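You operate a simulated robot arm through the tools that you are given. There is no shell and no other tool. Be economical: measure what you need, move in short steps, check, and stop when the job is done.

Carry out the task below with a simulated robot arm. There is one attempt and no reset: what you move stays moved.

Task
Join both whip ends to their nipples and open both side valves.
Fine: red to red, blue to blue; each whip is on before its valve opens; both gauges end at 4 bar, bleed valves stay shut.

It is judged by the outcome, as a careful person would: the job done as asked, and still so three seconds after it is handed in. It fails if anything else is knocked over, pushed out of place, dropped, spilled or broken.

Robot
A 7-joint arm with a three-finger gripper on a trunk, on a base that drives. Base frame: it is fixed to the floor where the robot stands at the start and does not move with it; the origin is under the middle of the robot, x ahead of it, y to its left, z up. Readings come in cm, rad, newtons and seconds.
With the tool pointing down near the work surface it reaches from about 10 to 86 cm from the robot's upright axis, wherever it stands. Its first joint turns from -2.897 to 2.897 rad. Places, roughly: bleed valve of the blue end block [100, 70, 110]; bleed valve of the red end block [120, -10, 110]; blue dust cap [90, 40, 90]; blue end block [100, 50, 100]; blue valve [100, 50, 130]; blue whip end [90, 50, 90]; gauge over the blue end block [110, 50, 150]; gauge over the red end block [120, 10, 150]; nipple on the blue end block [100, 50, 110]; nipple on the red end block [110, 10, 110]; red dust cap [100, 20, 90]; red end block [120, 10, 100]; red valve [110, 20, 130]; red whip end [100, 0, 90]; red whip end (4x4x13 cm) [100, 0, 90]. Payload 2.69 kg.
The TCP is the grasp point between the finger pads, 2.9 cm short of the fingertips. In the tool frame z runs along the fingers and y along their closing line. Largest opening 12 cm; the body of the gripper starts 7.8 cm behind the TCP.
Orientation is told as [roll, pitch, yaw] about the base's x, y, z axes, in that order, counted from this pose: with the fingers straight down and closing along the base's y, the tool's x points along the base's -x, its y along +y and its z along -z.

Tools
- The arm moves only by the tool nudge_tool. Its argument "plan" is text: rows parted by semicolons, each of 7 numbers parted by spaces: the shift along the base's x, y, z in cm, then the turn, a rotation vector about the base's x, y, z in rad, then the closure, from 0 (fully open) to 1 (shut). In form: dx dy dz ax ay az grip; .... A call has 1 to 10 rows; each row is the pose to reach, as a shift and turn from the pose commanded when the call began. Rows are played at 5 a second. More than 5 cm and 0.15 rad between two rows, or a gripper value outside its range, and nothing of the call is played. A pose out of reach is approached as far as the arm can. The call stops where the force on the tool passes 80 N (or 10 N more than at its start, if that is more) or the arm is blocked; 0.2 s more then pass. Each finger halts on what it meets, pressing with about 39 N; the grip force reading is that of the motor and also rises with nothing between the fingers. The clock runs only during rows and for 0.2 s after the last one: add rows that repeat a pose to give the fingers time. It gives the time, the measured TCP pose, the force on the tool (base axes), the opening and the grip force at its end, in the units of the frame above (readings bear some noise), with the torque about the TCP (base axes, N m) and any sound that the robot's microphone picked up, and new pictures: "show" is both (left out), scene, wrist or none.
- Cameras (640 x 400 px; columns grow to the right, rows downward): "scene" is now at [24.77, 2.55, 120.9]; the picture's right is [0.29, -0.96, 0.00], its down [-0.18, -0.05, -0.98] and it looks along [0.94, 0.29, -0.19] (base axes); focal length 286 px, centre (320, 200). "wrist" rides on the gripper at [6.3, 0, -10.4] in the tool frame; the picture's right is [0.00, 1.00, 0.00], its down [-0.83, 0.00, -0.56] and it looks along [-0.56, 0.00, 0.83] (tool axes); focal length 275 px, centre (320, 200).
- move_column(by): slides the trunk up (or, below 0, down) by that many cm; the arm and the scene camera ride with it, the base frame stays. It gives what a move gives, with no picture.
- roll_base(legs): drives the robot by 1 to 6 legs, each [ahead, left, turn to the left] in cm, cm and rad, along the robot's own axes; the way and the turn of a leg run together, so that a leg with both is an arc; at most 150 cm and 3.142 rad a leg. The arm and the cameras ride along, it lands a little off, and it stops where it bumps. It gives what a move gives, and a new picture of the scene camera.
- aim_head(pan, tilt): turns the head with the scene camera to pan (to the left, within 1.501 rad either way) and tilt (down, from -0.506 to 1.204), counted from straight ahead of the robot. It gives what a move gives, and a new picture of the scene camera.
- probe_pixels(camera, pixels): for up to 12 pixels [column, row] of the newest picture of that camera ("zoom" is the newest enlarged one), the place [x, y, z] in the base frame of the surface seen there, good to about 0.3 cm. It takes no simulated time.
- inspect(camera, box): a new picture of the part [left, top, right, bottom] of that camera's present view, enlarged. It takes no simulated time.
- close_job(): hands the job in; it is judged then, once.

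Keep the steps short. Do not move on a guess: measure, check each grasp and each placing, and mend mistakes. In all there are 80 turns and 260 pictures (those below and enlarged ones count). Leave the gripper open and the arm clear of the work at the hand-in unless told otherwise, and finish with a single line.

The tools are called after ">>>" by a JSON object that holds its "api" and its "payload". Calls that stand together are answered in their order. nudge_tool: Moves the arm, as the interface text tells. Its arguments: {"type":"object","properties":{"plan":{"type":"string"},"show":{"type":"string","enum":["both","scene","wrist","none"]}},"required":["plan"]} The other tools are called the same way: move_column (by) slides the trunk up or down; roll_base (legs) drives the base; aim_head (pan, tilt) turns the head that bears the scene camera; probe_pixels (camera, pixels) gives the place of the surface under pixels of a picture; inspect (camera, box) takes an enlarged picture of a part of a camera's view; close_job () hands the job in.

At the start:

```text
time_s: 0.0
position: [57.05, 5.88, 99.87]
tool_rot: [0.003, -0.002, -0.002]
ft_force: [-0.3, -0.6, 0.3]
moment: [-0.02, -0.02, 0.0]
grip_width: 12.01
gripper_force: 0.1
trunk travel left (down, up): [-41.7, 19.6]
robot x, y, heading: [0.17, -0.04, 0.003]
head pan, tilt: [0.297, 0.187]
```

scene: 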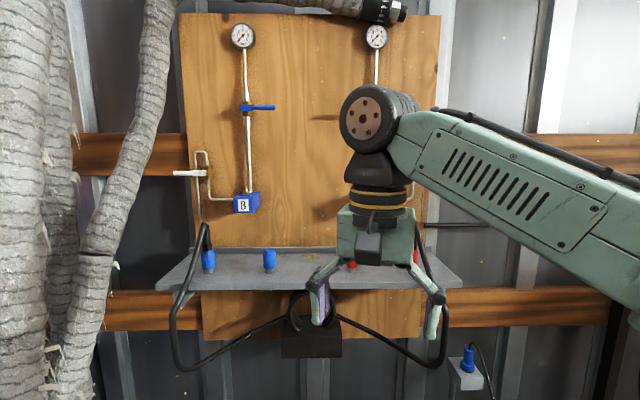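
wrist: 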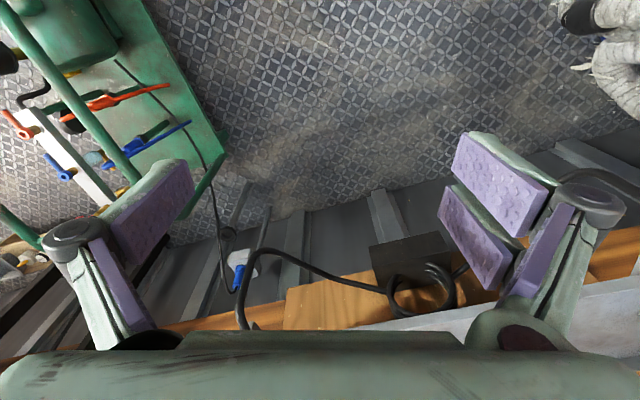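

I see the board with a blue block on the left, while the arm hides the red side. I'll enlarge the scene to study the parts first.

>>> {"api": "inspect", "payload": {"camera": "scene", "box": [160, 10, 320, 110]}}

>>> {"api": "inspect", "payload": {"camera": "scene", "box": [160, 130, 320, 290]}}

>>> {"api": "inspect", "payload": {"camera": "scene", "box": [310, 150, 500, 390]}}

```text
4.00 times, centred on (240, 60) of scene
```

zoom: 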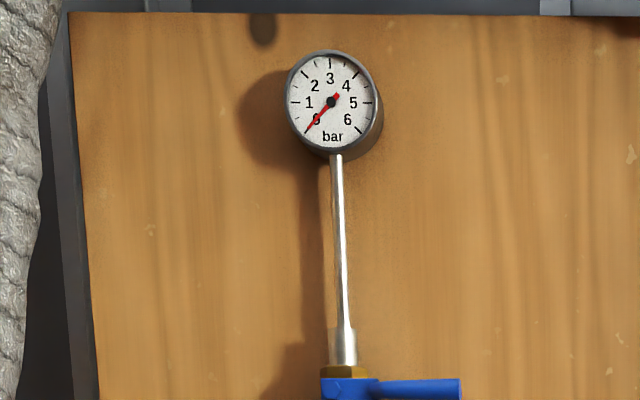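

```text
2.50 times, centred on (240, 210) of scene
```

zoom: 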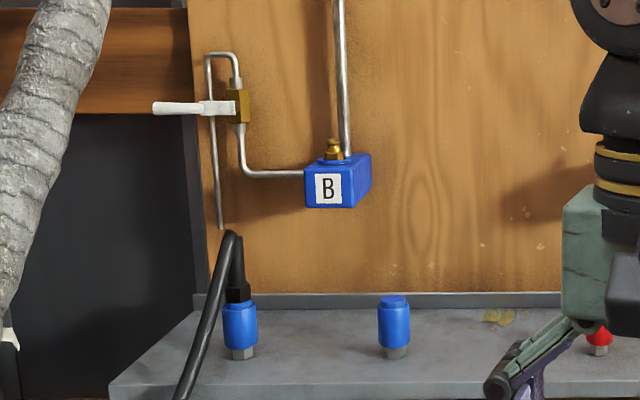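

```text
1.67 times, centred on (405, 270) of scene
```

zoom: 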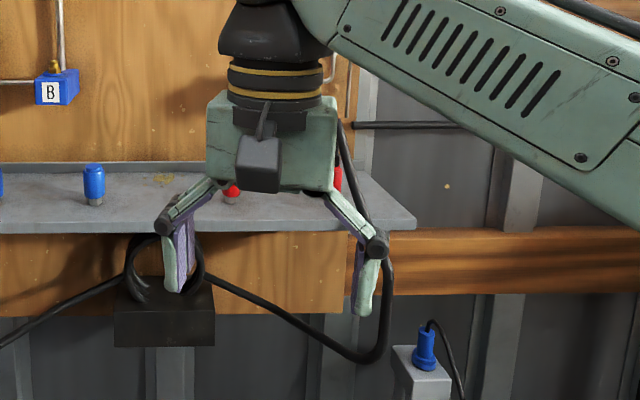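

Gauge reads 0. The nipple points up out of the top of the block, and the whip ends stand nose down on pegs. I'll measure the blue side from the scene picture and lift the arm away from the red side to see that too.

>>> {"api": "probe_pixels", "payload": {"camera": "scene", "pixels": [[208, 252], [208, 264], [209, 272], [207, 240], [269, 252], [269, 264], [243, 188], [240, 205], [247, 108], [270, 108], [185, 173], [249, 150]]}}

>>> {"api": "nudge_tool", "payload": {"plan": "0 -5 0 0 0 0 0; 0 -10 0 0 0 0 0; -2 -15 0 0 0 0 0; -4 -20 0 0 0 0 0; -6 -24 0 0 0 0 0; -8 -28 0 0 0 0 0; -10 -32 0 0 0 0 0; -12 -36 0 0 0 0 0", "show": "scene"}}

```text
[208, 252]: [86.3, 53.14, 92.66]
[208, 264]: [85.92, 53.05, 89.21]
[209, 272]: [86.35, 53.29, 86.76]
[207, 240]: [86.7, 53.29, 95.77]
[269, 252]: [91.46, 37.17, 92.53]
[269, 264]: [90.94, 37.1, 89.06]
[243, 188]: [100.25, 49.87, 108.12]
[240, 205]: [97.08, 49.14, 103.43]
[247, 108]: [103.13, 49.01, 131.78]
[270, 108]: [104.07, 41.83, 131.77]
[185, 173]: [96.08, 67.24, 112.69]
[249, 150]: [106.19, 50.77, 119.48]
```

```text
refused: row 3 steps farther than a row can; nothing moved
```

Row 3 was too long, so I'm resending with shorter steps.

>>> {"api": "nudge_tool", "payload": {"plan": "0 -4.5 0 0 0 0 0; -1 -9 0 0 0 0 0; -2 -13.5 0 0 0 0 0; -3 -18 0 0 0 0 0; -4 -22.5 0 0 0 0 0; -5 -27 0 0 0 0 0; -6 -31 0 0 0 0 0; -7 -35 0 0 0 0 0", "show": "scene"}}

```text
time_s: 1.0
position: [56.24, -3.14, 99.72]
tool_rot: [0.014, 0.004, 0.222]
ft_force: [0.5, -0.3, 0.0]
moment: [0.0, 0.01, 0.01]
grip_width: 12.03
gripper_force: 0.0
trunk travel left (down, up): [-41.7, 19.6]
robot x, y, heading: [0.33, 0.16, 0.001]
head pan, tilt: [0.297, 0.187]
stopped in row 4: the arm was blocked; the commanded pose is now the measured one
```

scene: 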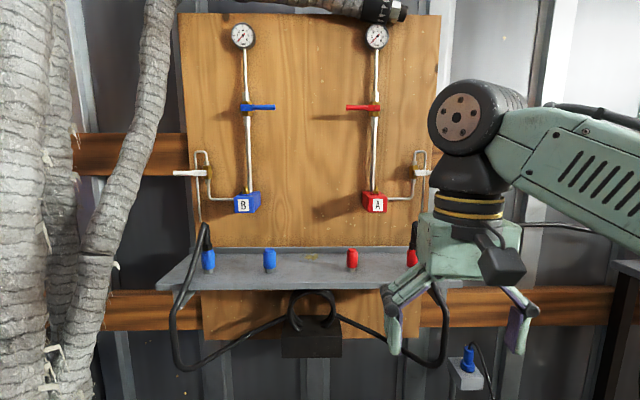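

The arm was blocked after about 9 cm and the tool yawed 0.22. Something may stand near the elbow, so I'll turn the head to the right to look.

>>> {"api": "aim_head", "payload": {"pan": -0.9, "tilt": 0.35}}

```text
time_s: 2.4
position: [56.12, -3.26, 99.75]
tool_rot: [0.012, 0.003, 0.221]
ft_force: [0.4, 0.3, -0.1]
moment: [0.0, -0.02, 0.01]
grip_width: 12.02
gripper_force: 0.0
trunk travel left (down, up): [-41.7, 19.6]
robot x, y, heading: [-0.04, -0.05, 0.002]
head pan, tilt: [-0.901, 0.351]
```

scene: 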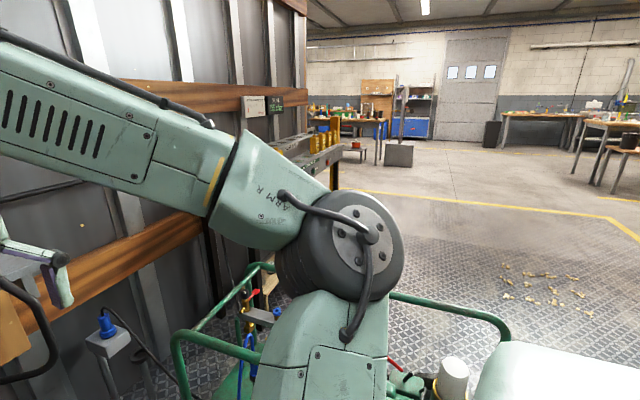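

The elbow is near a rack and a green cart rail. I'll probe what's close to it.

>>> {"api": "probe_pixels", "payload": {"camera": "scene", "pixels": [[350, 225], [310, 145], [270, 165], [335, 175], [260, 265], [200, 335], [440, 305], [500, 325], [215, 165], [330, 140], [250, 345], [60, 100]]}}

>>> {"api": "inspect", "payload": {"camera": "scene", "box": [160, 90, 420, 400]}}

```text
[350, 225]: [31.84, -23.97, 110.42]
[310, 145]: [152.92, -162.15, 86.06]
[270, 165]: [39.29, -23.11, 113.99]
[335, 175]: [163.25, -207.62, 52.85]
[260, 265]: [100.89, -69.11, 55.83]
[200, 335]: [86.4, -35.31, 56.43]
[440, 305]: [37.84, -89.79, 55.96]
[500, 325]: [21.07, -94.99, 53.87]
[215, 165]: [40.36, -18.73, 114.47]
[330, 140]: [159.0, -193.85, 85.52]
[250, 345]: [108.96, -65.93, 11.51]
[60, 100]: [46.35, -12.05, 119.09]
```

```text
1.29 times, centred on (290, 245) of scene
```

zoom: 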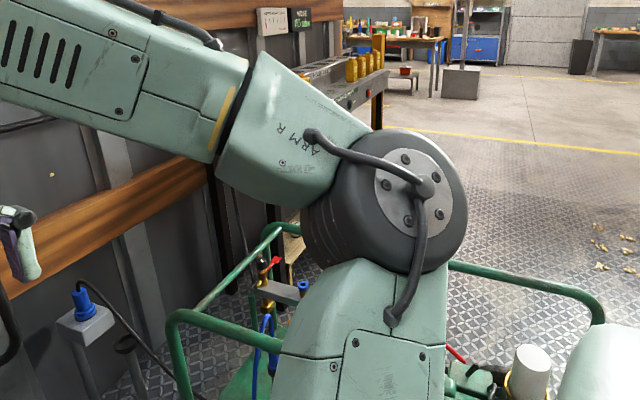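

Nothing external touches the elbow: the rails are at z≈56 and it's above 110. So this is an arm limit. I'll aim back at the board, and use the base for sideways travel.

>>> {"api": "aim_head", "payload": {"pan": 0.3, "tilt": 0.3}}

```text
time_s: 3.8
position: [56.16, -3.19, 99.89]
tool_rot: [0.013, 0.004, 0.221]
ft_force: [0.1, -0.2, 0.9]
moment: [0.0, 0.0, -0.02]
grip_width: 11.99
gripper_force: 0.1
trunk travel left (down, up): [-41.7, 19.6]
robot x, y, heading: [0.17, 0.14, -0.001]
head pan, tilt: [0.3, 0.3]
```

scene: 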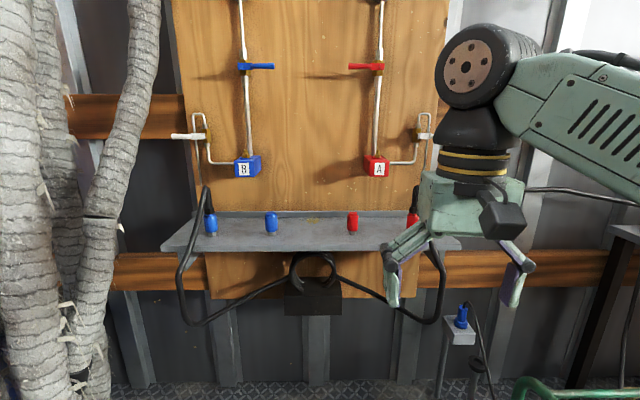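

I'll probe the shelf edge, ducts, red parts, hoses and levers.

>>> {"api": "probe_pixels", "payload": {"camera": "scene", "pixels": [[260, 248], [400, 246], [185, 245], [352, 220], [413, 219], [376, 153], [372, 172], [355, 67], [100, 250], [30, 300], [180, 285], [430, 320]]}}

>>> {"api": "probe_pixels", "payload": {"camera": "scene", "pixels": [[310, 285], [205, 195], [415, 195], [178, 137], [424, 137], [376, 68], [270, 67], [242, 67], [130, 120], [60, 380], [460, 335], [246, 159]]}}

>>> {"api": "inspect", "payload": {"camera": "scene", "box": [330, 120, 440, 250]}}

>>> {"api": "inspect", "payload": {"camera": "scene", "box": [220, 20, 400, 130]}}

```text
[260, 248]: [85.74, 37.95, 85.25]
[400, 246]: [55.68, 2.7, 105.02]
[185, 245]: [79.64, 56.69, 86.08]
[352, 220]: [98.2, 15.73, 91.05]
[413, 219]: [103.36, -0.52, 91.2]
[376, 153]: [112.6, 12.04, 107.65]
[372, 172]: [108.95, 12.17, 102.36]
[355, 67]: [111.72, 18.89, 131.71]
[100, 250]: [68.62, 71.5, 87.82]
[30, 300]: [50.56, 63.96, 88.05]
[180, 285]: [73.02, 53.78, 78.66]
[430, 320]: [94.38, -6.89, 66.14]
```

```text
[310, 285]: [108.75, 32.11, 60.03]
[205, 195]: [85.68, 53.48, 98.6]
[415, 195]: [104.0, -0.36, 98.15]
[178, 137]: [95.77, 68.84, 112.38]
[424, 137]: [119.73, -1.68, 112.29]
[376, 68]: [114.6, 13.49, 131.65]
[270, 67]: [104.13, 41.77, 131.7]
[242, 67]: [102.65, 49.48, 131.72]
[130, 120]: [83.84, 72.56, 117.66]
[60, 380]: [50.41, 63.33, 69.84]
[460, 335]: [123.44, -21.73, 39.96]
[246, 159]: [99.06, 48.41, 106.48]
```

```text
3.08 times, centred on (385, 185) of scene
```

zoom: 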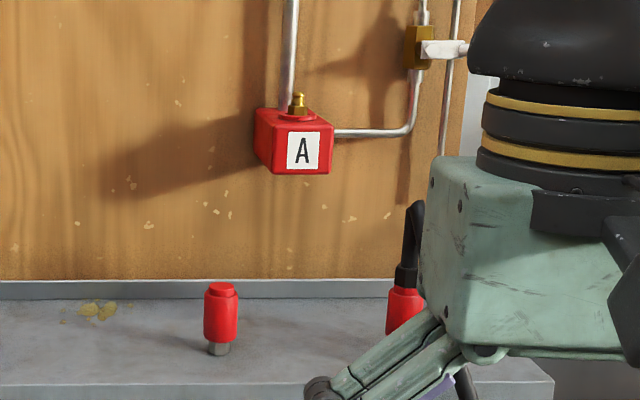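

```text
3.56 times, centred on (310, 75) of scene
```

zoom: 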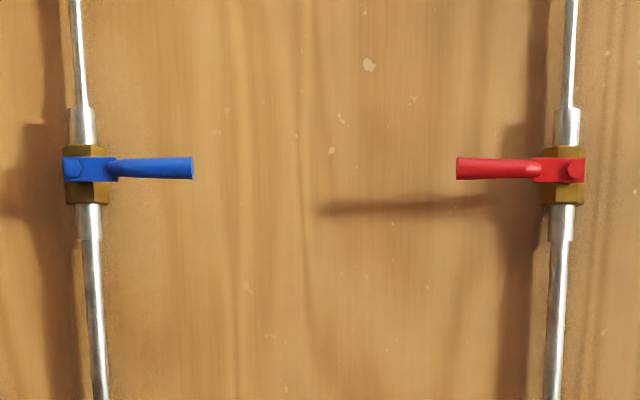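

The board is turned: blue nipple ≈(100,49), red ≈(112,12), so its inward normal points at yaw ≈0.354. I'll turn the base to face it squarely, then drive 20 cm ahead and 5 left. The tool at z≈100 stays well short of the shelf.

>>> {"api": "roll_base", "payload": {"legs": [[0, 0, 0.354], [20, 5, 0]]}}

```text
time_s: 6.5
position: [70.8, 27.86, 99.79]
tool_rot: [0.012, 0.004, 0.569]
ft_force: [0.5, 0.3, -0.1]
moment: [0.0, -0.01, -0.02]
grip_width: 11.98
gripper_force: 0.1
trunk travel left (down, up): [-41.7, 19.6]
robot x, y, heading: [17.08, 11.74, 0.347]
head pan, tilt: [0.3, 0.3]
```

scene: 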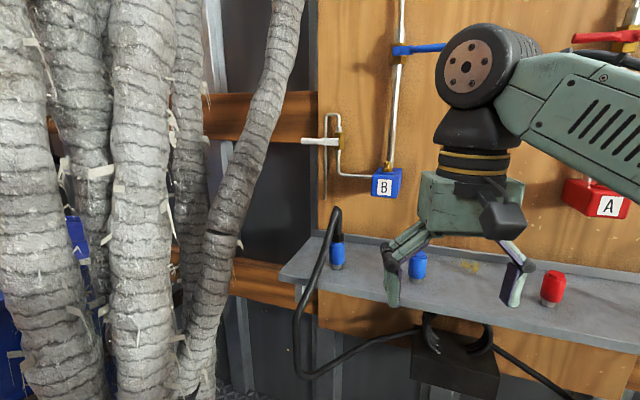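

Facing the board now. First I'll correct the tool's yaw by −0.215 so it squares with the board, then start tilting the fingers forward about the axis (0.347,−0.938,0).

>>> {"api": "nudge_tool", "payload": {"plan": "0 0 0 0 0 -0.11 0; 0 0 0 0 0 -0.215 0", "show": "none"}}

>>> {"api": "nudge_tool", "payload": {"plan": "0.5 0.2 0 0.048 -0.131 0 0; 1 0.4 0 0.097 -0.263 0 0; 1.5 0.6 0 0.146 -0.394 0 0; 2 0.8 0 0.194 -0.525 0 0; 2.5 1 0 0.243 -0.657 0 0; 3 1.2 0 0.292 -0.788 0 0; 3.5 1.4 0 0.34 -0.919 0 0; 4 1.6 0 0.382 -1.032 0 0", "show": "both"}}

```text
time_s: 7.1
position: [70.83, 27.9, 99.81]
tool_rot: [0.013, 0.003, 0.353]
ft_force: [-0.1, 0.2, -0.4]
moment: [0.03, 0.0, -0.02]
grip_width: 12.03
gripper_force: 0.1
trunk travel left (down, up): [-41.7, 19.6]
robot x, y, heading: [16.88, 11.54, 0.352]
head pan, tilt: [0.3, 0.3]
```

```text
time_s: 8.9
position: [74.94, 29.47, 99.77]
tool_rot: [0.012, -1.101, 0.354]
ft_force: [-0.3, 0.1, 0.4]
moment: [0.01, -0.01, 0.02]
grip_width: 11.99
gripper_force: 0.1
trunk travel left (down, up): [-41.7, 19.6]
robot x, y, heading: [16.51, 11.45, 0.35]
head pan, tilt: [0.3, 0.3]
```

scene: 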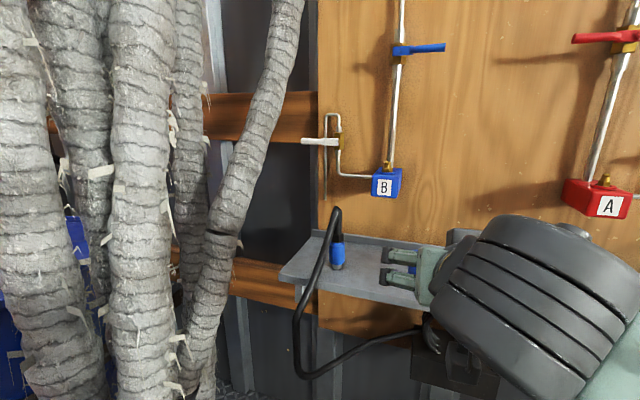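
wrist: 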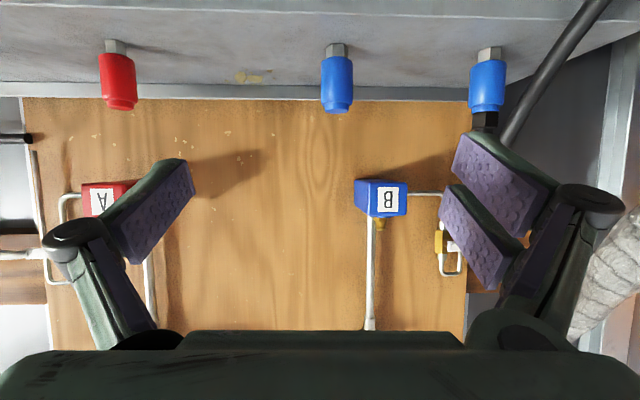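

The tilt works. I'll look closely at the blue whip end and its hose to choose the grip.

>>> {"api": "inspect", "payload": {"camera": "scene", "box": [270, 140, 430, 300]}}

>>> {"api": "probe_pixels", "payload": {"camera": "scene", "pixels": [[338, 250], [338, 262], [337, 240], [336, 225], [338, 270], [335, 210], [322, 240], [305, 300], [388, 165], [384, 188], [300, 262], [387, 170]]}}

>>> {"api": "probe_pixels", "payload": {"camera": "wrist", "pixels": [[487, 90], [487, 70], [488, 52], [488, 103], [485, 122], [380, 225], [388, 200], [108, 82], [337, 80], [570, 50]]}}

```text
2.50 times, centred on (350, 220) of scene
```

zoom: 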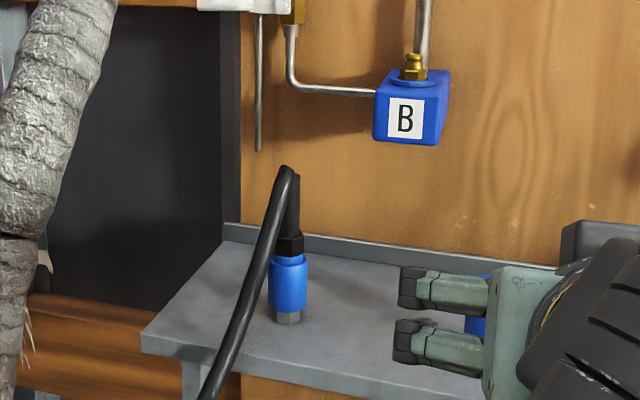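

```text
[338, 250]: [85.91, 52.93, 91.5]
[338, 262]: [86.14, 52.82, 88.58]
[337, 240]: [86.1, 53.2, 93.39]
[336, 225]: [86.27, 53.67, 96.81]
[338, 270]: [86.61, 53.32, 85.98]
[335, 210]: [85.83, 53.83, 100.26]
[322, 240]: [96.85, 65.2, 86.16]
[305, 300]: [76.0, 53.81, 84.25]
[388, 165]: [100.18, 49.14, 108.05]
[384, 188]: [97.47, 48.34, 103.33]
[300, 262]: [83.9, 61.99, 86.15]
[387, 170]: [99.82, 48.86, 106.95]
```

```text
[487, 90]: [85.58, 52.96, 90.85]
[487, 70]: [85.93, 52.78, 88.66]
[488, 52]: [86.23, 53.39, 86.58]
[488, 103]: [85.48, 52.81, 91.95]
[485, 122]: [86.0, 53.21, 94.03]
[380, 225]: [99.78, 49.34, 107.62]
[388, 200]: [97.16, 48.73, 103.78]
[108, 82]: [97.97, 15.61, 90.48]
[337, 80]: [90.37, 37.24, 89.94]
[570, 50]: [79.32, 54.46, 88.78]
```

The blue collar axis is near (87.3, 54.1), spanning z≈88–92.5. Its hose arches over towards me at (79, 54.5, 89). I'll come in from the right of the hose, with yaw ≈0.85 and the fingers opened to about 7 cm. Turning and staging now.

>>> {"api": "nudge_tool", "payload": {"plan": "0 3 0 0 0 0.13 0.1; 0.5 6 0 0 0 0.25 0.25; 0.8 9 -1 0 0 0.38 0.4; 1 11 -2 0 0 0.5 0.42; 1 11 -2 0 0 0.5 0.42", "show": "both"}}

```text
time_s: 10.1
position: [75.82, 40.56, 97.84]
tool_rot: [0.013, -1.098, 0.856]
ft_force: [0.6, 0.3, 0.0]
moment: [-0.02, -0.01, -0.01]
grip_width: 6.98
gripper_force: 0.1
trunk travel left (down, up): [-41.7, 19.6]
robot x, y, heading: [16.96, 11.35, 0.355]
head pan, tilt: [0.3, 0.3]
```

scene: 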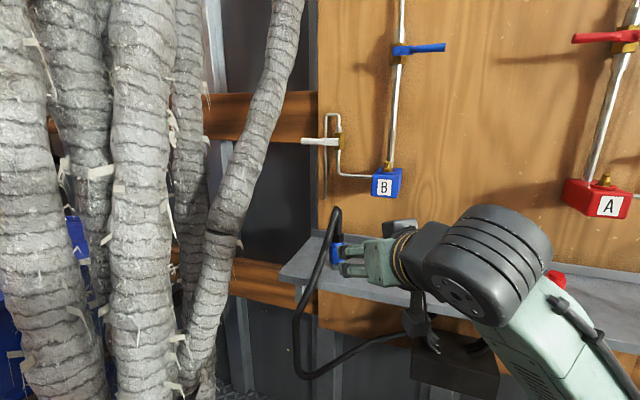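
wrist: 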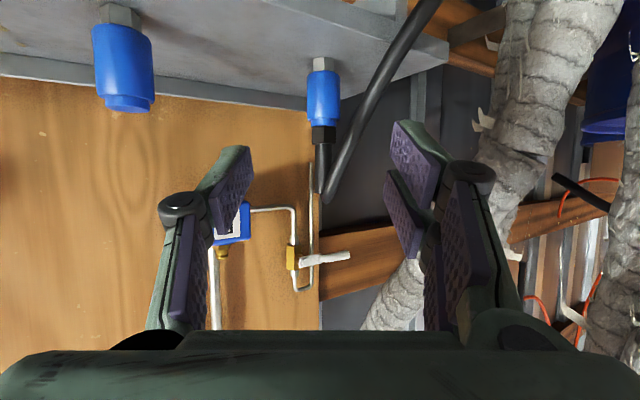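

The collar is near column 322 of the wrist view, almost in line with the fingers. Probing it from here to refine the axis.

>>> {"api": "probe_pixels", "payload": {"camera": "wrist", "pixels": [[322, 80], [322, 95], [322, 110], [309, 95], [336, 95], [322, 133], [322, 160], [372, 105], [345, 165], [400, 50], [322, 73], [322, 123]]}}

```text
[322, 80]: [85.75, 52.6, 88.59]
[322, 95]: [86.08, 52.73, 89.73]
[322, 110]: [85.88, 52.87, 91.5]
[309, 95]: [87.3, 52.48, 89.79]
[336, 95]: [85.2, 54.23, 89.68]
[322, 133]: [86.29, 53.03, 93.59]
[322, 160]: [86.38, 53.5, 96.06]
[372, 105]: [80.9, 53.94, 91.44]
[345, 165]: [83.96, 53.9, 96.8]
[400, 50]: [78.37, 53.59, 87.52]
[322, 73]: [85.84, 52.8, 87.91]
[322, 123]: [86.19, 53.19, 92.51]
```

The axis comes out at (87.2, 54.2) again. I'm advancing along a straight line that nearly follows the tool axis, stopping 4 cm short to check clearances.

>>> {"api": "nudge_tool", "payload": {"plan": "2.3 2.7 -1.5 0 0 0 0.42; 4.6 5.4 -3 0 0 0 0.42; 6.9 8.2 -4.4 0 0 0 0.42; 9.0 10.8 -5.8 0 0 0 0.42", "show": "both"}}

```text
time_s: 11.1
position: [84.87, 51.37, 91.96]
tool_rot: [0.011, -1.098, 0.856]
ft_force: [0.1, -0.4, -0.7]
moment: [0.03, 0.01, 0.01]
grip_width: 6.94
gripper_force: 0.1
trunk travel left (down, up): [-41.7, 19.6]
robot x, y, heading: [16.96, 11.78, 0.35]
head pan, tilt: [0.3, 0.3]
```

scene: 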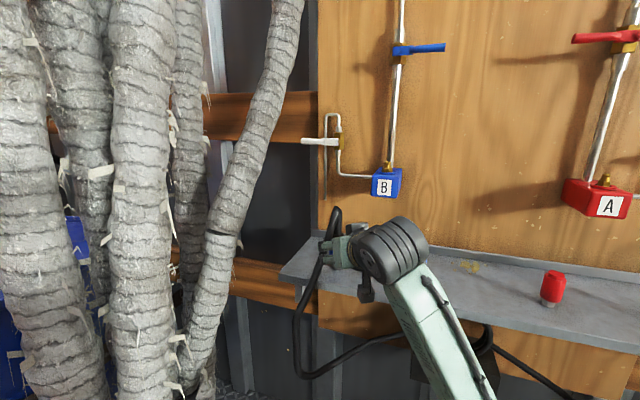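
wrist: 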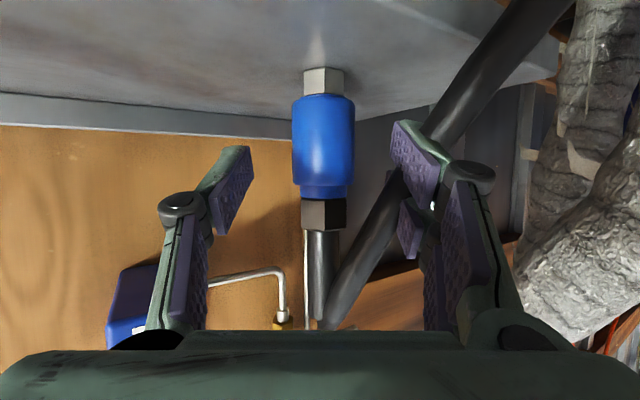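

No contact: the collar is at columns 292–355 between the pads, and the hose passes just outside the left finger. I'll narrow slightly to 6 cm and go the last stretch, centring on (87.2, 54.2, 90.3).

>>> {"api": "nudge_tool", "payload": {"plan": "0 0 0 0 0 0 0.5; 1.2 1.4 -0.8 0 0 0 0.5; 2.3 2.8 -1.6 0 0 0 0.5; 2.3 2.8 -1.6 0 0 0 0.5", "show": "wrist"}}

```text
time_s: 12.1
position: [87.34, 54.27, 90.39]
tool_rot: [0.012, -1.097, 0.854]
ft_force: [1.0, -0.6, 0.0]
moment: [-0.02, -0.03, 0.01]
grip_width: 6.02
gripper_force: 0.0
trunk travel left (down, up): [-41.7, 19.6]
robot x, y, heading: [17.12, 11.9, 0.352]
head pan, tilt: [0.3, 0.3]
```

wrist: 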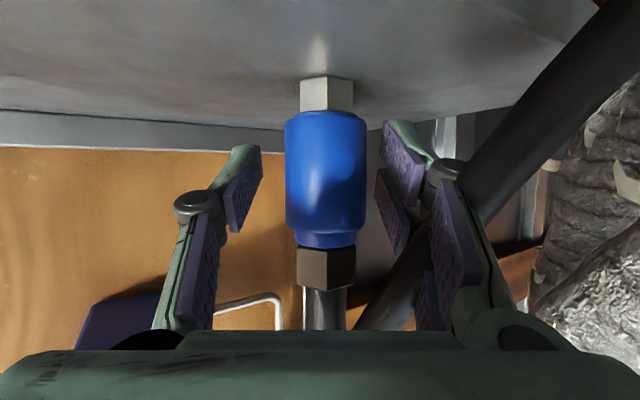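

The collar is centred between the pads with no force. Closing.

>>> {"api": "nudge_tool", "payload": {"plan": "0 0 0 0 0 0 0.8; 0 0 0 0 0 0 1; 0 0 0 0 0 0 1; 0 0 0 0 0 0 1; 0 0 0 0 0 0 1", "show": "wrist"}}

```text
time_s: 13.3
position: [87.07, 54.31, 90.41]
tool_rot: [0.008, -1.095, 0.858]
ft_force: [-13.6, 5.0, -1.1]
moment: [0.3, 0.37, -0.02]
grip_width: 3.27
gripper_force: 38.9
trunk travel left (down, up): [-41.7, 19.6]
robot x, y, heading: [16.65, 11.75, 0.354]
head pan, tilt: [0.3, 0.3]
```

wrist: 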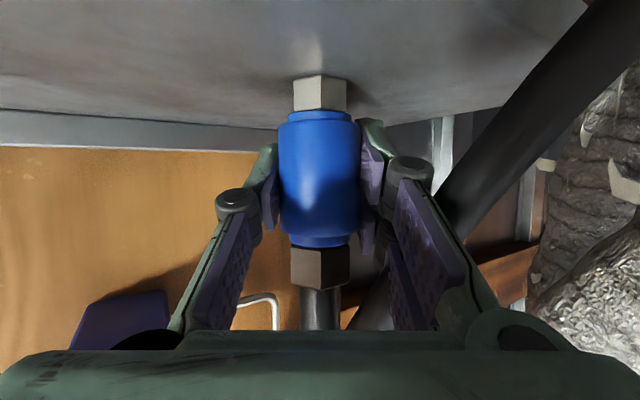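

Gripped at 3.27 cm and 39 N. There's a 14 N sideways load towards my left, so I'll ease 0.2 cm that way and lift in small steps.

>>> {"api": "nudge_tool", "payload": {"plan": "-0.15 0.13 0 0 0 0 1; -0.15 0.13 1 0 0 0 1; -0.15 0.13 2 0 0 0 1; -0.15 0.13 3.5 0 0 0 1; -0.15 0.13 5 0 0 0 1", "show": "both"}}

```text
time_s: 14.5
position: [87.03, 54.29, 95.53]
tool_rot: [0.013, -1.096, 0.853]
ft_force: [-0.2, -1.0, -0.8]
moment: [0.04, -0.02, 0.01]
grip_width: 3.31
gripper_force: 39.0
trunk travel left (down, up): [-41.7, 19.6]
robot x, y, heading: [17.19, 11.54, 0.355]
head pan, tilt: [0.3, 0.3]
```

scene: 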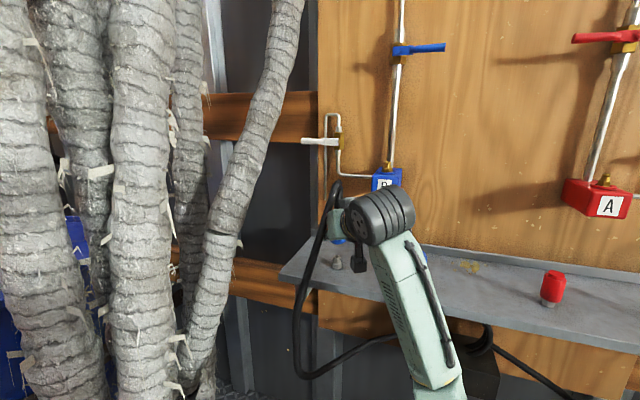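
wrist: 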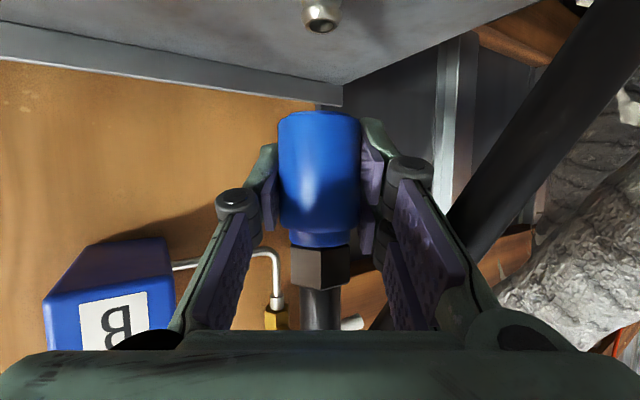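

The whip is free of its peg with negligible force. I'll raise it straight up 18 cm, well in front of the block and bleed valve, then re-measure the nipple.

>>> {"api": "nudge_tool", "payload": {"plan": "0 0 4 0 0 0 1; 0 0 8 0 0 0 1; 0 0 12 0 0 0 1; 0 0 15 0 0 0 1; 0 0 18 0 0 0 1", "show": "both"}}

```text
time_s: 15.7
position: [87.11, 54.25, 113.56]
tool_rot: [0.011, -1.096, 0.854]
ft_force: [0.3, -0.2, -2.2]
moment: [0.0, -0.01, 0.03]
grip_width: 3.29
gripper_force: 39.2
trunk travel left (down, up): [-41.7, 19.6]
robot x, y, heading: [17.1, 11.31, 0.348]
head pan, tilt: [0.3, 0.3]
```

scene: 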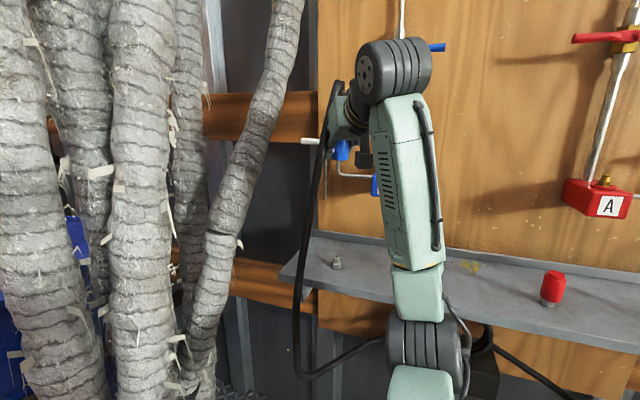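
wrist: 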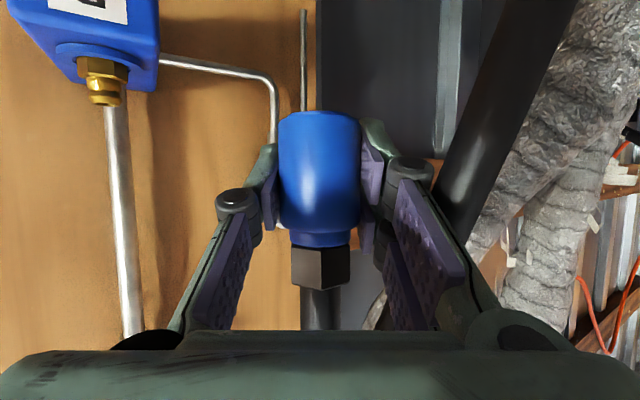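

Now the nipple shows at (103, 85) in the wrist view. I'll enlarge and probe it, together with the peg in the scene view.

>>> {"api": "inspect", "payload": {"camera": "wrist", "box": [20, 20, 340, 220]}}

>>> {"api": "probe_pixels", "payload": {"camera": "wrist", "pixels": [[103, 75], [103, 92], [103, 102], [90, 75], [122, 75], [103, 58], [320, 115], [320, 150], [320, 225], [118, 150], [92, 98], [118, 98]]}}

>>> {"api": "inspect", "payload": {"camera": "scene", "box": [300, 230, 370, 280]}}

```text
2.00 times, centred on (180, 120) of wrist
```

zoom: 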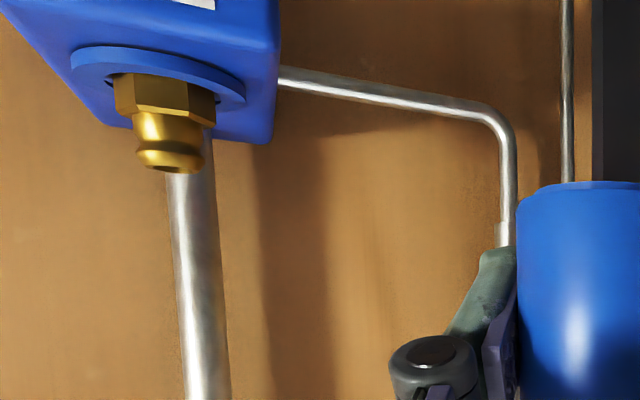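

```text
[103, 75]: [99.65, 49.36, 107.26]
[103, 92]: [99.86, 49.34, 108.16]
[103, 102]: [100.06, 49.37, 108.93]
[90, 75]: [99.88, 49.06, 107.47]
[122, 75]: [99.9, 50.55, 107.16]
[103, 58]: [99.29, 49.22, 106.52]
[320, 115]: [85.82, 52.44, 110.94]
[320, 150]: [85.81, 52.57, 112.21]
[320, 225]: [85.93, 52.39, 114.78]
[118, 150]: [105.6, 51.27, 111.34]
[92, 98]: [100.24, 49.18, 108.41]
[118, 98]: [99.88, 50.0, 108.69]
```

```text
8.00 times, centred on (335, 255) of scene
```

zoom: 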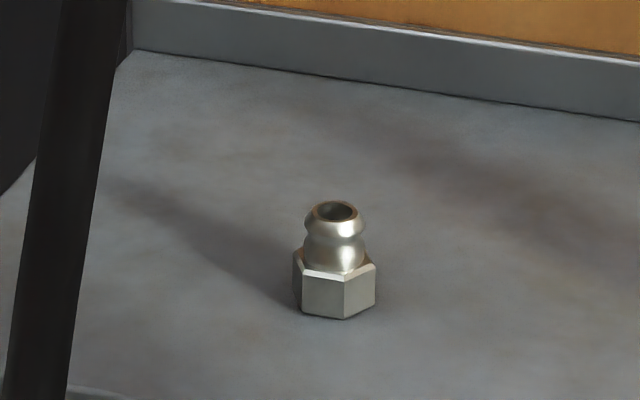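

The nipple and peg have the same shape. I'll probe the peg in the enlarged picture to tie the collar axis to my TCP.

>>> {"api": "probe_pixels", "payload": {"camera": "zoom", "pixels": [[335, 212], [335, 222], [335, 240], [335, 262], [335, 290], [310, 225], [362, 225], [335, 207], [300, 280], [370, 280], [335, 310], [345, 320]]}}

```text
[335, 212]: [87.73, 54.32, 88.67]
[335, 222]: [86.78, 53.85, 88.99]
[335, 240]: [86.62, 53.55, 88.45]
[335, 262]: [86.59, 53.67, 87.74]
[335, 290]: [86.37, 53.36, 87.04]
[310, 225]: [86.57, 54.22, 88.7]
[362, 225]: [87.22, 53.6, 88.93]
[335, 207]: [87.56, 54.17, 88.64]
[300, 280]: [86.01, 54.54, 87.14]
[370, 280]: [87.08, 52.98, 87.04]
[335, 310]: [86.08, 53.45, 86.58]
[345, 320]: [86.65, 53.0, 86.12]
```

The seated collar had TCP z≈90.4 on the peg, whose rim is at 89.0. The nipple rim is at 108.9, so the seated TCP should be z≈110.4. Nipple axis ≈(100.6, 49.6). I'm moving over most of the way at a safe height, then checking.

>>> {"api": "nudge_tool", "payload": {"plan": "3.5 -1.1 0.6 0 0 0 1; 7 -2.2 0.6 0 0 0 1; 10 -3.3 0.5 0 0 0 1; 12 -4 0.4 0 0 0 1; 12 -4 0.4 0 0 0 1", "show": "both"}}

```text
time_s: 16.9
position: [98.93, 50.31, 113.88]
tool_rot: [0.011, -1.097, 0.856]
ft_force: [0.1, -0.4, -1.5]
moment: [0.0, -0.02, -0.05]
grip_width: 3.29
gripper_force: 39.5
trunk travel left (down, up): [-41.7, 19.6]
robot x, y, heading: [17.08, 11.74, 0.349]
head pan, tilt: [0.3, 0.3]
```

scene: 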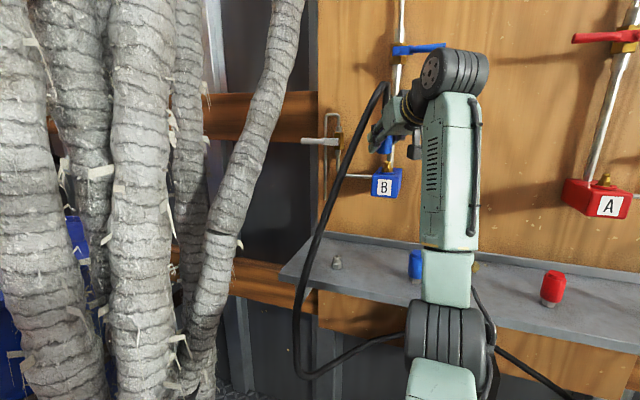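
wrist: 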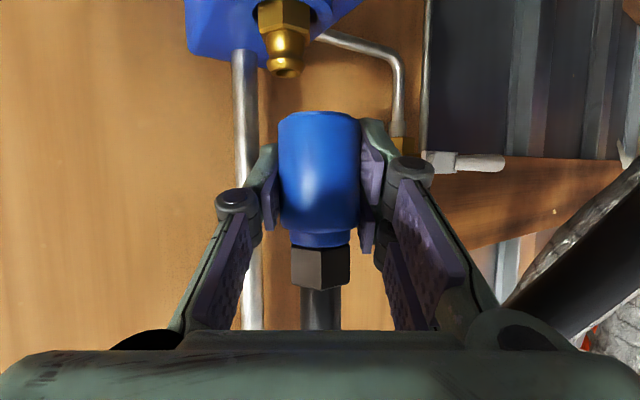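

Close now: the nipple is at (286, 55) in the wrist view, collar at (320, 115). I'll enlarge and probe both views.

>>> {"api": "probe_pixels", "payload": {"camera": "wrist", "pixels": [[285, 72], [285, 55], [285, 40], [271, 69], [300, 69], [268, 35], [306, 35], [320, 114], [320, 150], [320, 190]]}}

>>> {"api": "inspect", "payload": {"camera": "scene", "box": [350, 100, 430, 200]}}

```text
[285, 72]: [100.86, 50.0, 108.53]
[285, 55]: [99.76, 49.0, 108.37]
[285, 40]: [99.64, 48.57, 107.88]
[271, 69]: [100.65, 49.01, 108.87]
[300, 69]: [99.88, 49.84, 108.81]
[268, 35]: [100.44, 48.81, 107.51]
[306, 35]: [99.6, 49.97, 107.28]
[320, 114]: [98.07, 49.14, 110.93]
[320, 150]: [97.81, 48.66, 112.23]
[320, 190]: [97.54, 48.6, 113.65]
```

```text
4.00 times, centred on (390, 150) of scene
```

zoom: 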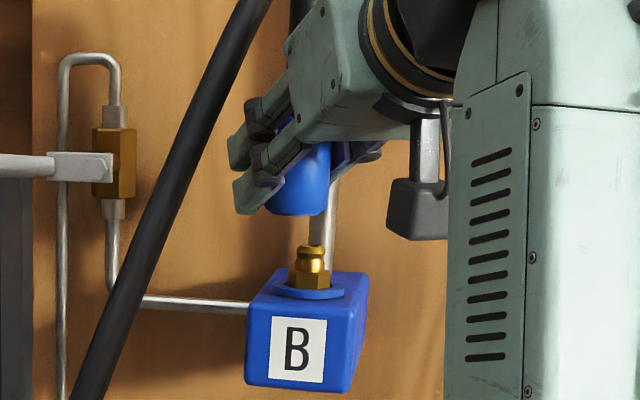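

The remaining offset is about 1.4 cm right and 0.45 cm ahead, which is (1.39, −0.61) in base axes. I'll make that move, lower to just above the rim and check the alignment.

>>> {"api": "nudge_tool", "payload": {"plan": "0.7 -0.3 0 0 0 0 1; 1.39 -0.61 0 0 0 0 1; 1.39 -0.61 -1.2 0 0 0 1; 1.39 -0.61 -1.2 0 0 0 1", "show": "wrist"}}

>>> {"api": "inspect", "payload": {"camera": "scene", "box": [350, 100, 430, 200]}}

>>> {"api": "inspect", "payload": {"camera": "wrist", "box": [240, 0, 400, 260]}}

```text
time_s: 17.9
position: [100.33, 49.56, 112.53]
tool_rot: [0.014, -1.096, 0.852]
ft_force: [-0.1, -1.4, -2.1]
moment: [0.03, 0.03, 0.0]
grip_width: 3.31
gripper_force: 38.6
trunk travel left (down, up): [-41.7, 19.6]
robot x, y, heading: [17.28, 11.91, 0.344]
head pan, tilt: [0.3, 0.3]
```

wrist: 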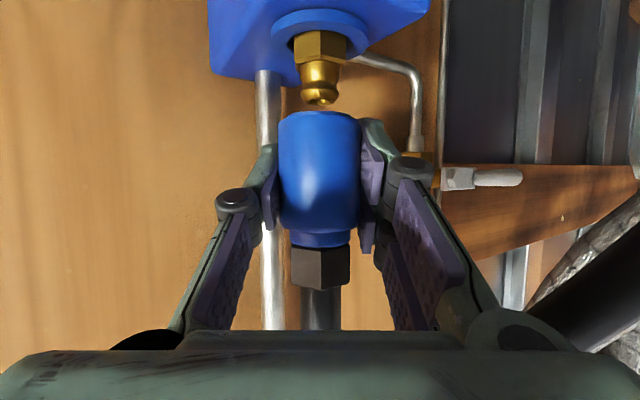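

```text
4.00 times, centred on (390, 150) of scene
```

zoom: 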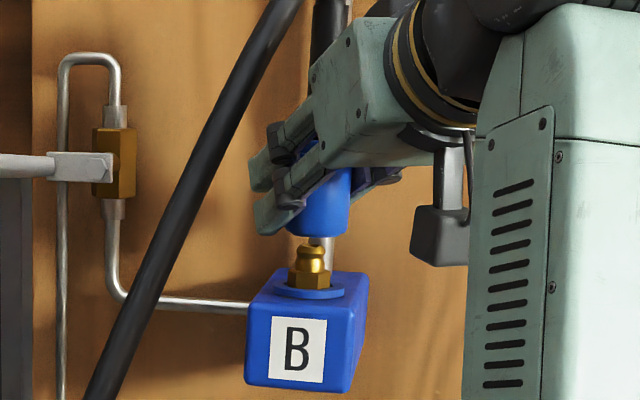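

```text
1.54 times, centred on (320, 130) of wrist
```

zoom: 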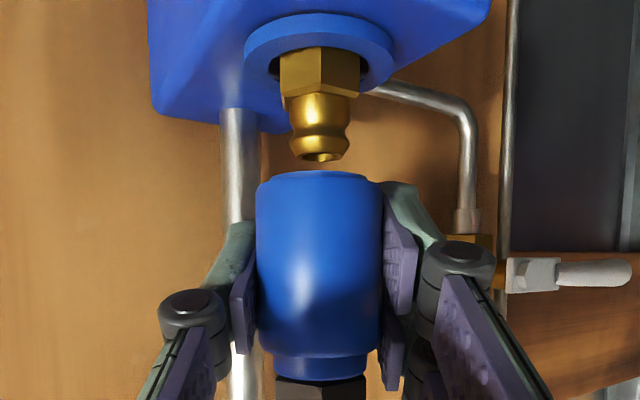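

Sideways the collar and nipple line up in the wrist view, both at column ≈320. For the fore-and-aft offset I'll probe both parts again.

>>> {"api": "probe_pixels", "payload": {"camera": "wrist", "pixels": [[320, 125], [320, 140], [320, 155], [320, 175], [320, 195], [320, 215], [319, 75], [319, 80], [319, 85], [319, 92], [319, 50], [319, 45]]}}

>>> {"api": "inspect", "payload": {"camera": "scene", "box": [372, 142, 404, 174]}}

```text
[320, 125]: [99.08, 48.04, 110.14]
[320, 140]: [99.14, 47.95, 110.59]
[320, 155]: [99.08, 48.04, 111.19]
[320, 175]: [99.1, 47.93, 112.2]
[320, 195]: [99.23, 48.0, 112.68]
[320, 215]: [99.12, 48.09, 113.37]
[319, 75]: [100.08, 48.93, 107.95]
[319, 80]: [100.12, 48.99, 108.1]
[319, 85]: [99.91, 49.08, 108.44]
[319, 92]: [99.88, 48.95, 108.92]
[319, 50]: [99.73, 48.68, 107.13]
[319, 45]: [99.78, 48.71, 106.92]
```

```text
12.50 times, centred on (388, 158) of scene
```

zoom: 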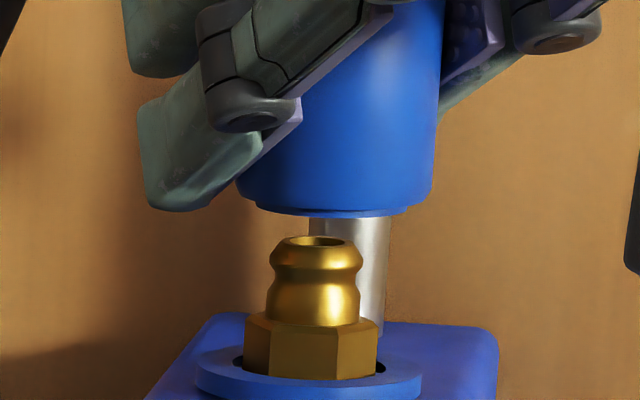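

The collar sits about 0.3–0.6 cm short of the nipple axis, by the probes and by the enlarged view (centres 335 against about 321 expected). I'll advance 0.45 cm along the approach and recheck.

>>> {"api": "nudge_tool", "payload": {"plan": "0.3 0.34 0 0 0 0 1; 0.3 0.34 0 0 0 0 1", "show": "wrist"}}

>>> {"api": "inspect", "payload": {"camera": "scene", "box": [372, 142, 404, 174]}}

```text
time_s: 18.5
position: [100.55, 49.88, 112.49]
tool_rot: [0.012, -1.098, 0.854]
ft_force: [0.7, 0.2, -1.2]
moment: [-0.01, 0.02, -0.01]
grip_width: 3.29
gripper_force: 38.9
trunk travel left (down, up): [-41.7, 19.6]
robot x, y, heading: [17.13, 11.67, 0.351]
head pan, tilt: [0.3, 0.3]
```

wrist: 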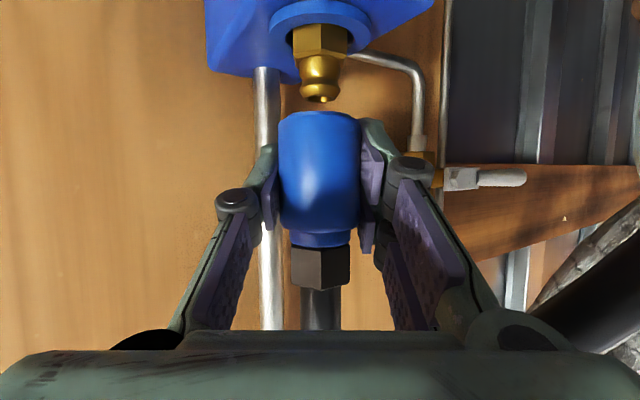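

```text
12.50 times, centred on (388, 158) of scene
```

zoom: 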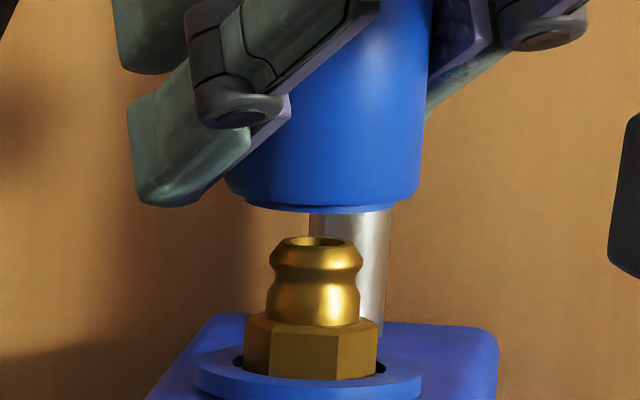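

Aligned now in both views (centre 323 against ≈322). Lowering gently in small steps, watching force and sound.

>>> {"api": "nudge_tool", "payload": {"plan": "0 0 -0.4 0 0 0 1; 0 0 -0.8 0 0 0 1; 0 0 -1.2 0 0 0 1; 0 0 -1.5 0 0 0 1; 0 0 -1.8 0 0 0 1; 0 0 -2.1 0 0 0 1", "show": "wrist"}}

>>> {"api": "inspect", "payload": {"camera": "scene", "box": [368, 138, 408, 188]}}

```text
time_s: 19.9
position: [100.77, 49.97, 110.36]
tool_rot: [0.011, -1.098, 0.854]
ft_force: [0.5, 0.4, -0.3]
moment: [0.01, 0.05, -0.03]
grip_width: 3.29
gripper_force: 39.1
trunk travel left (down, up): [-41.7, 19.6]
robot x, y, heading: [16.96, 11.91, 0.346]
head pan, tilt: [0.3, 0.3]
```

wrist: 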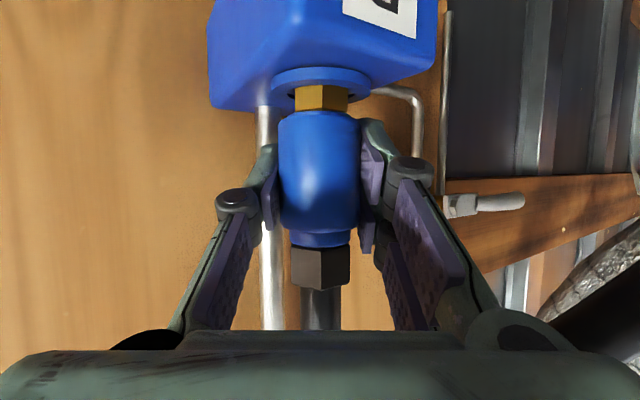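

```text
8.00 times, centred on (388, 163) of scene
```

zoom: 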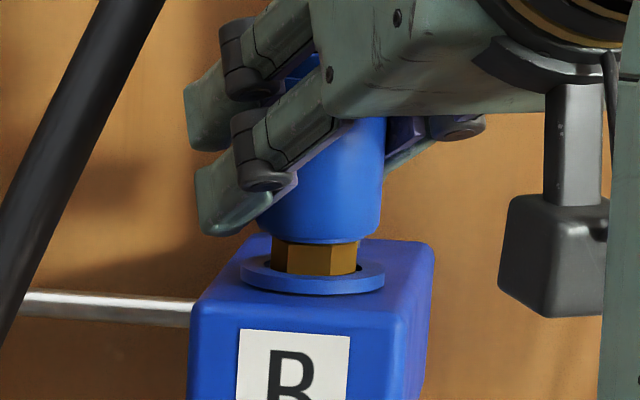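

The collar went over the nipple with no force and no click yet. I'll press on in small steps until it seats.

>>> {"api": "nudge_tool", "payload": {"plan": "0 0 -0.2 0 0 0 1; 0 0 -0.4 0 0 0 1; 0 0 -0.6 0 0 0 1; 0 0 -0.8 0 0 0 1; 0 0 -1 0 0 0 1", "show": "wrist"}}

>>> {"api": "inspect", "payload": {"camera": "scene", "box": [368, 138, 408, 188]}}

```text
time_s: 21.1
position: [100.49, 49.8, 110.2]
tool_rot: [0.005, -1.114, 0.857]
ft_force: [17.8, 4.8, 38.2]
moment: [0.08, -0.12, -0.02]
grip_width: 3.31
gripper_force: 38.7
trunk travel left (down, up): [-41.7, 19.6]
robot x, y, heading: [16.77, 11.51, 0.349]
head pan, tilt: [0.3, 0.3]
```

wrist: 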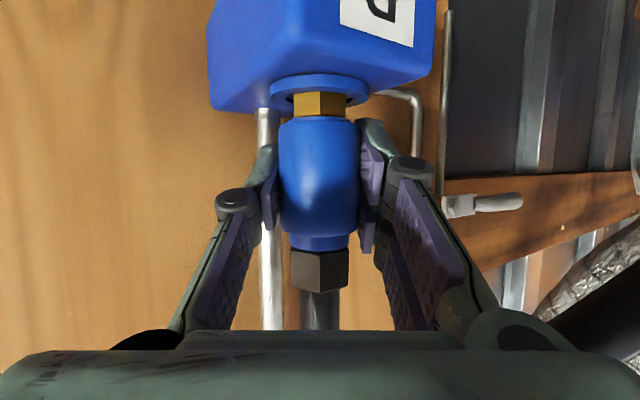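

```text
8.00 times, centred on (388, 163) of scene
```

zoom: 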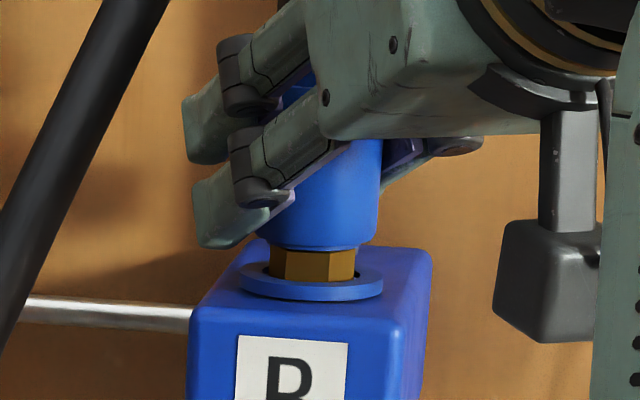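

It seated against the stop at 38 N, with no sound reported, and the collar slipped about 0.3 cm in the grip. I'll relax the push and tug up lightly to see whether it's latched.

>>> {"api": "nudge_tool", "payload": {"plan": "0 0 0.4 0 0 0 1; 0 0 0.8 0 0 0 1; 0 0 1.0 0 0 0 1; 0 0 1.2 0 0 0 1; 0 0 1.4 0 0 0 1", "show": "wrist"}}

>>> {"api": "inspect", "payload": {"camera": "scene", "box": [368, 138, 408, 188]}}

```text
time_s: 22.3
position: [100.67, 50.02, 110.66]
tool_rot: [0.013, -1.095, 0.853]
ft_force: [-11.1, -7.6, -7.0]
moment: [-0.12, 0.17, -0.06]
grip_width: 3.28
gripper_force: 38.9
trunk travel left (down, up): [-41.7, 19.6]
robot x, y, heading: [17.1, 11.84, 0.348]
head pan, tilt: [0.3, 0.3]
```

wrist: 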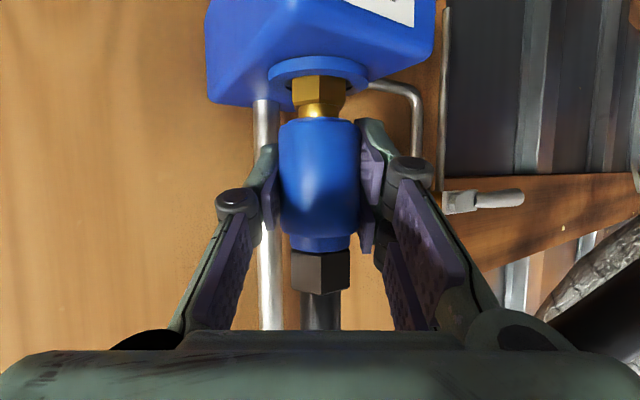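

```text
8.00 times, centred on (388, 163) of scene
```

zoom: 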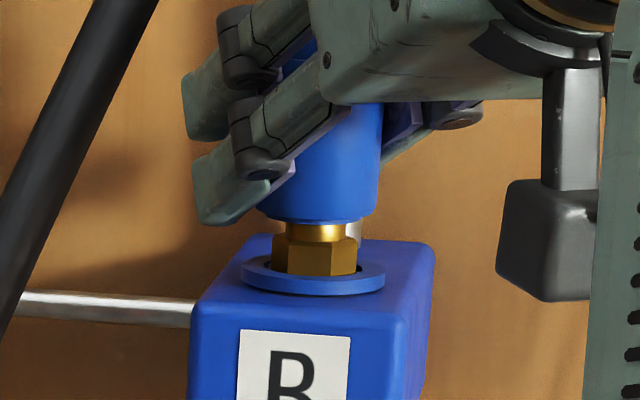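

It lifted off again, so it isn't latched. A sideways reaction (−11, −7.6) N says I'm slightly too far forward. I'll correct by (−0.25, −0.2), then press again.

>>> {"api": "nudge_tool", "payload": {"plan": "-0.25 -0.2 0 0 0 0 1; -0.25 -0.2 -0.3 0 0 0 1; -0.25 -0.2 -0.6 0 0 0 1; -0.25 -0.2 -0.9 0 0 0 1; -0.25 -0.2 -1.2 0 0 0 1; -0.25 -0.2 -1.4 0 0 0 1; -0.25 -0.2 -1.4 0 0 0 1", "show": "wrist"}}

>>> {"api": "inspect", "payload": {"camera": "scene", "box": [368, 138, 408, 188]}}

```text
time_s: 23.9
position: [100.55, 49.8, 110.09]
tool_rot: [0.006, -1.117, 0.859]
ft_force: [39.1, 16.0, 45.8]
moment: [-0.2, -0.36, 0.2]
grip_width: 3.32
gripper_force: 39.0
trunk travel left (down, up): [-41.7, 19.6]
robot x, y, heading: [16.89, 11.74, 0.35]
head pan, tilt: [0.3, 0.3]
```

wrist: 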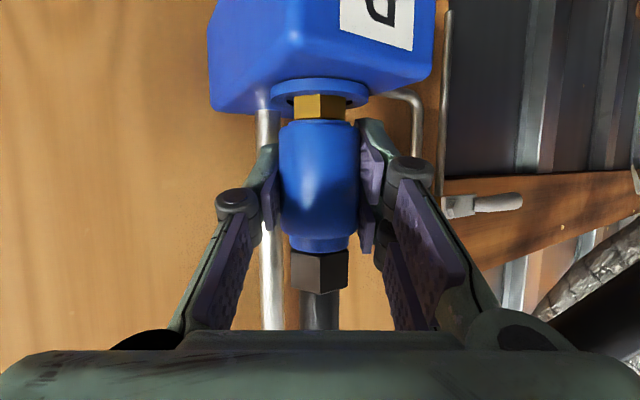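

```text
8.00 times, centred on (388, 163) of scene
```

zoom: 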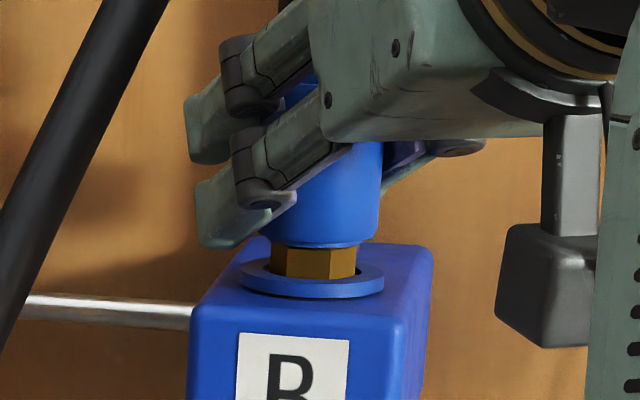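

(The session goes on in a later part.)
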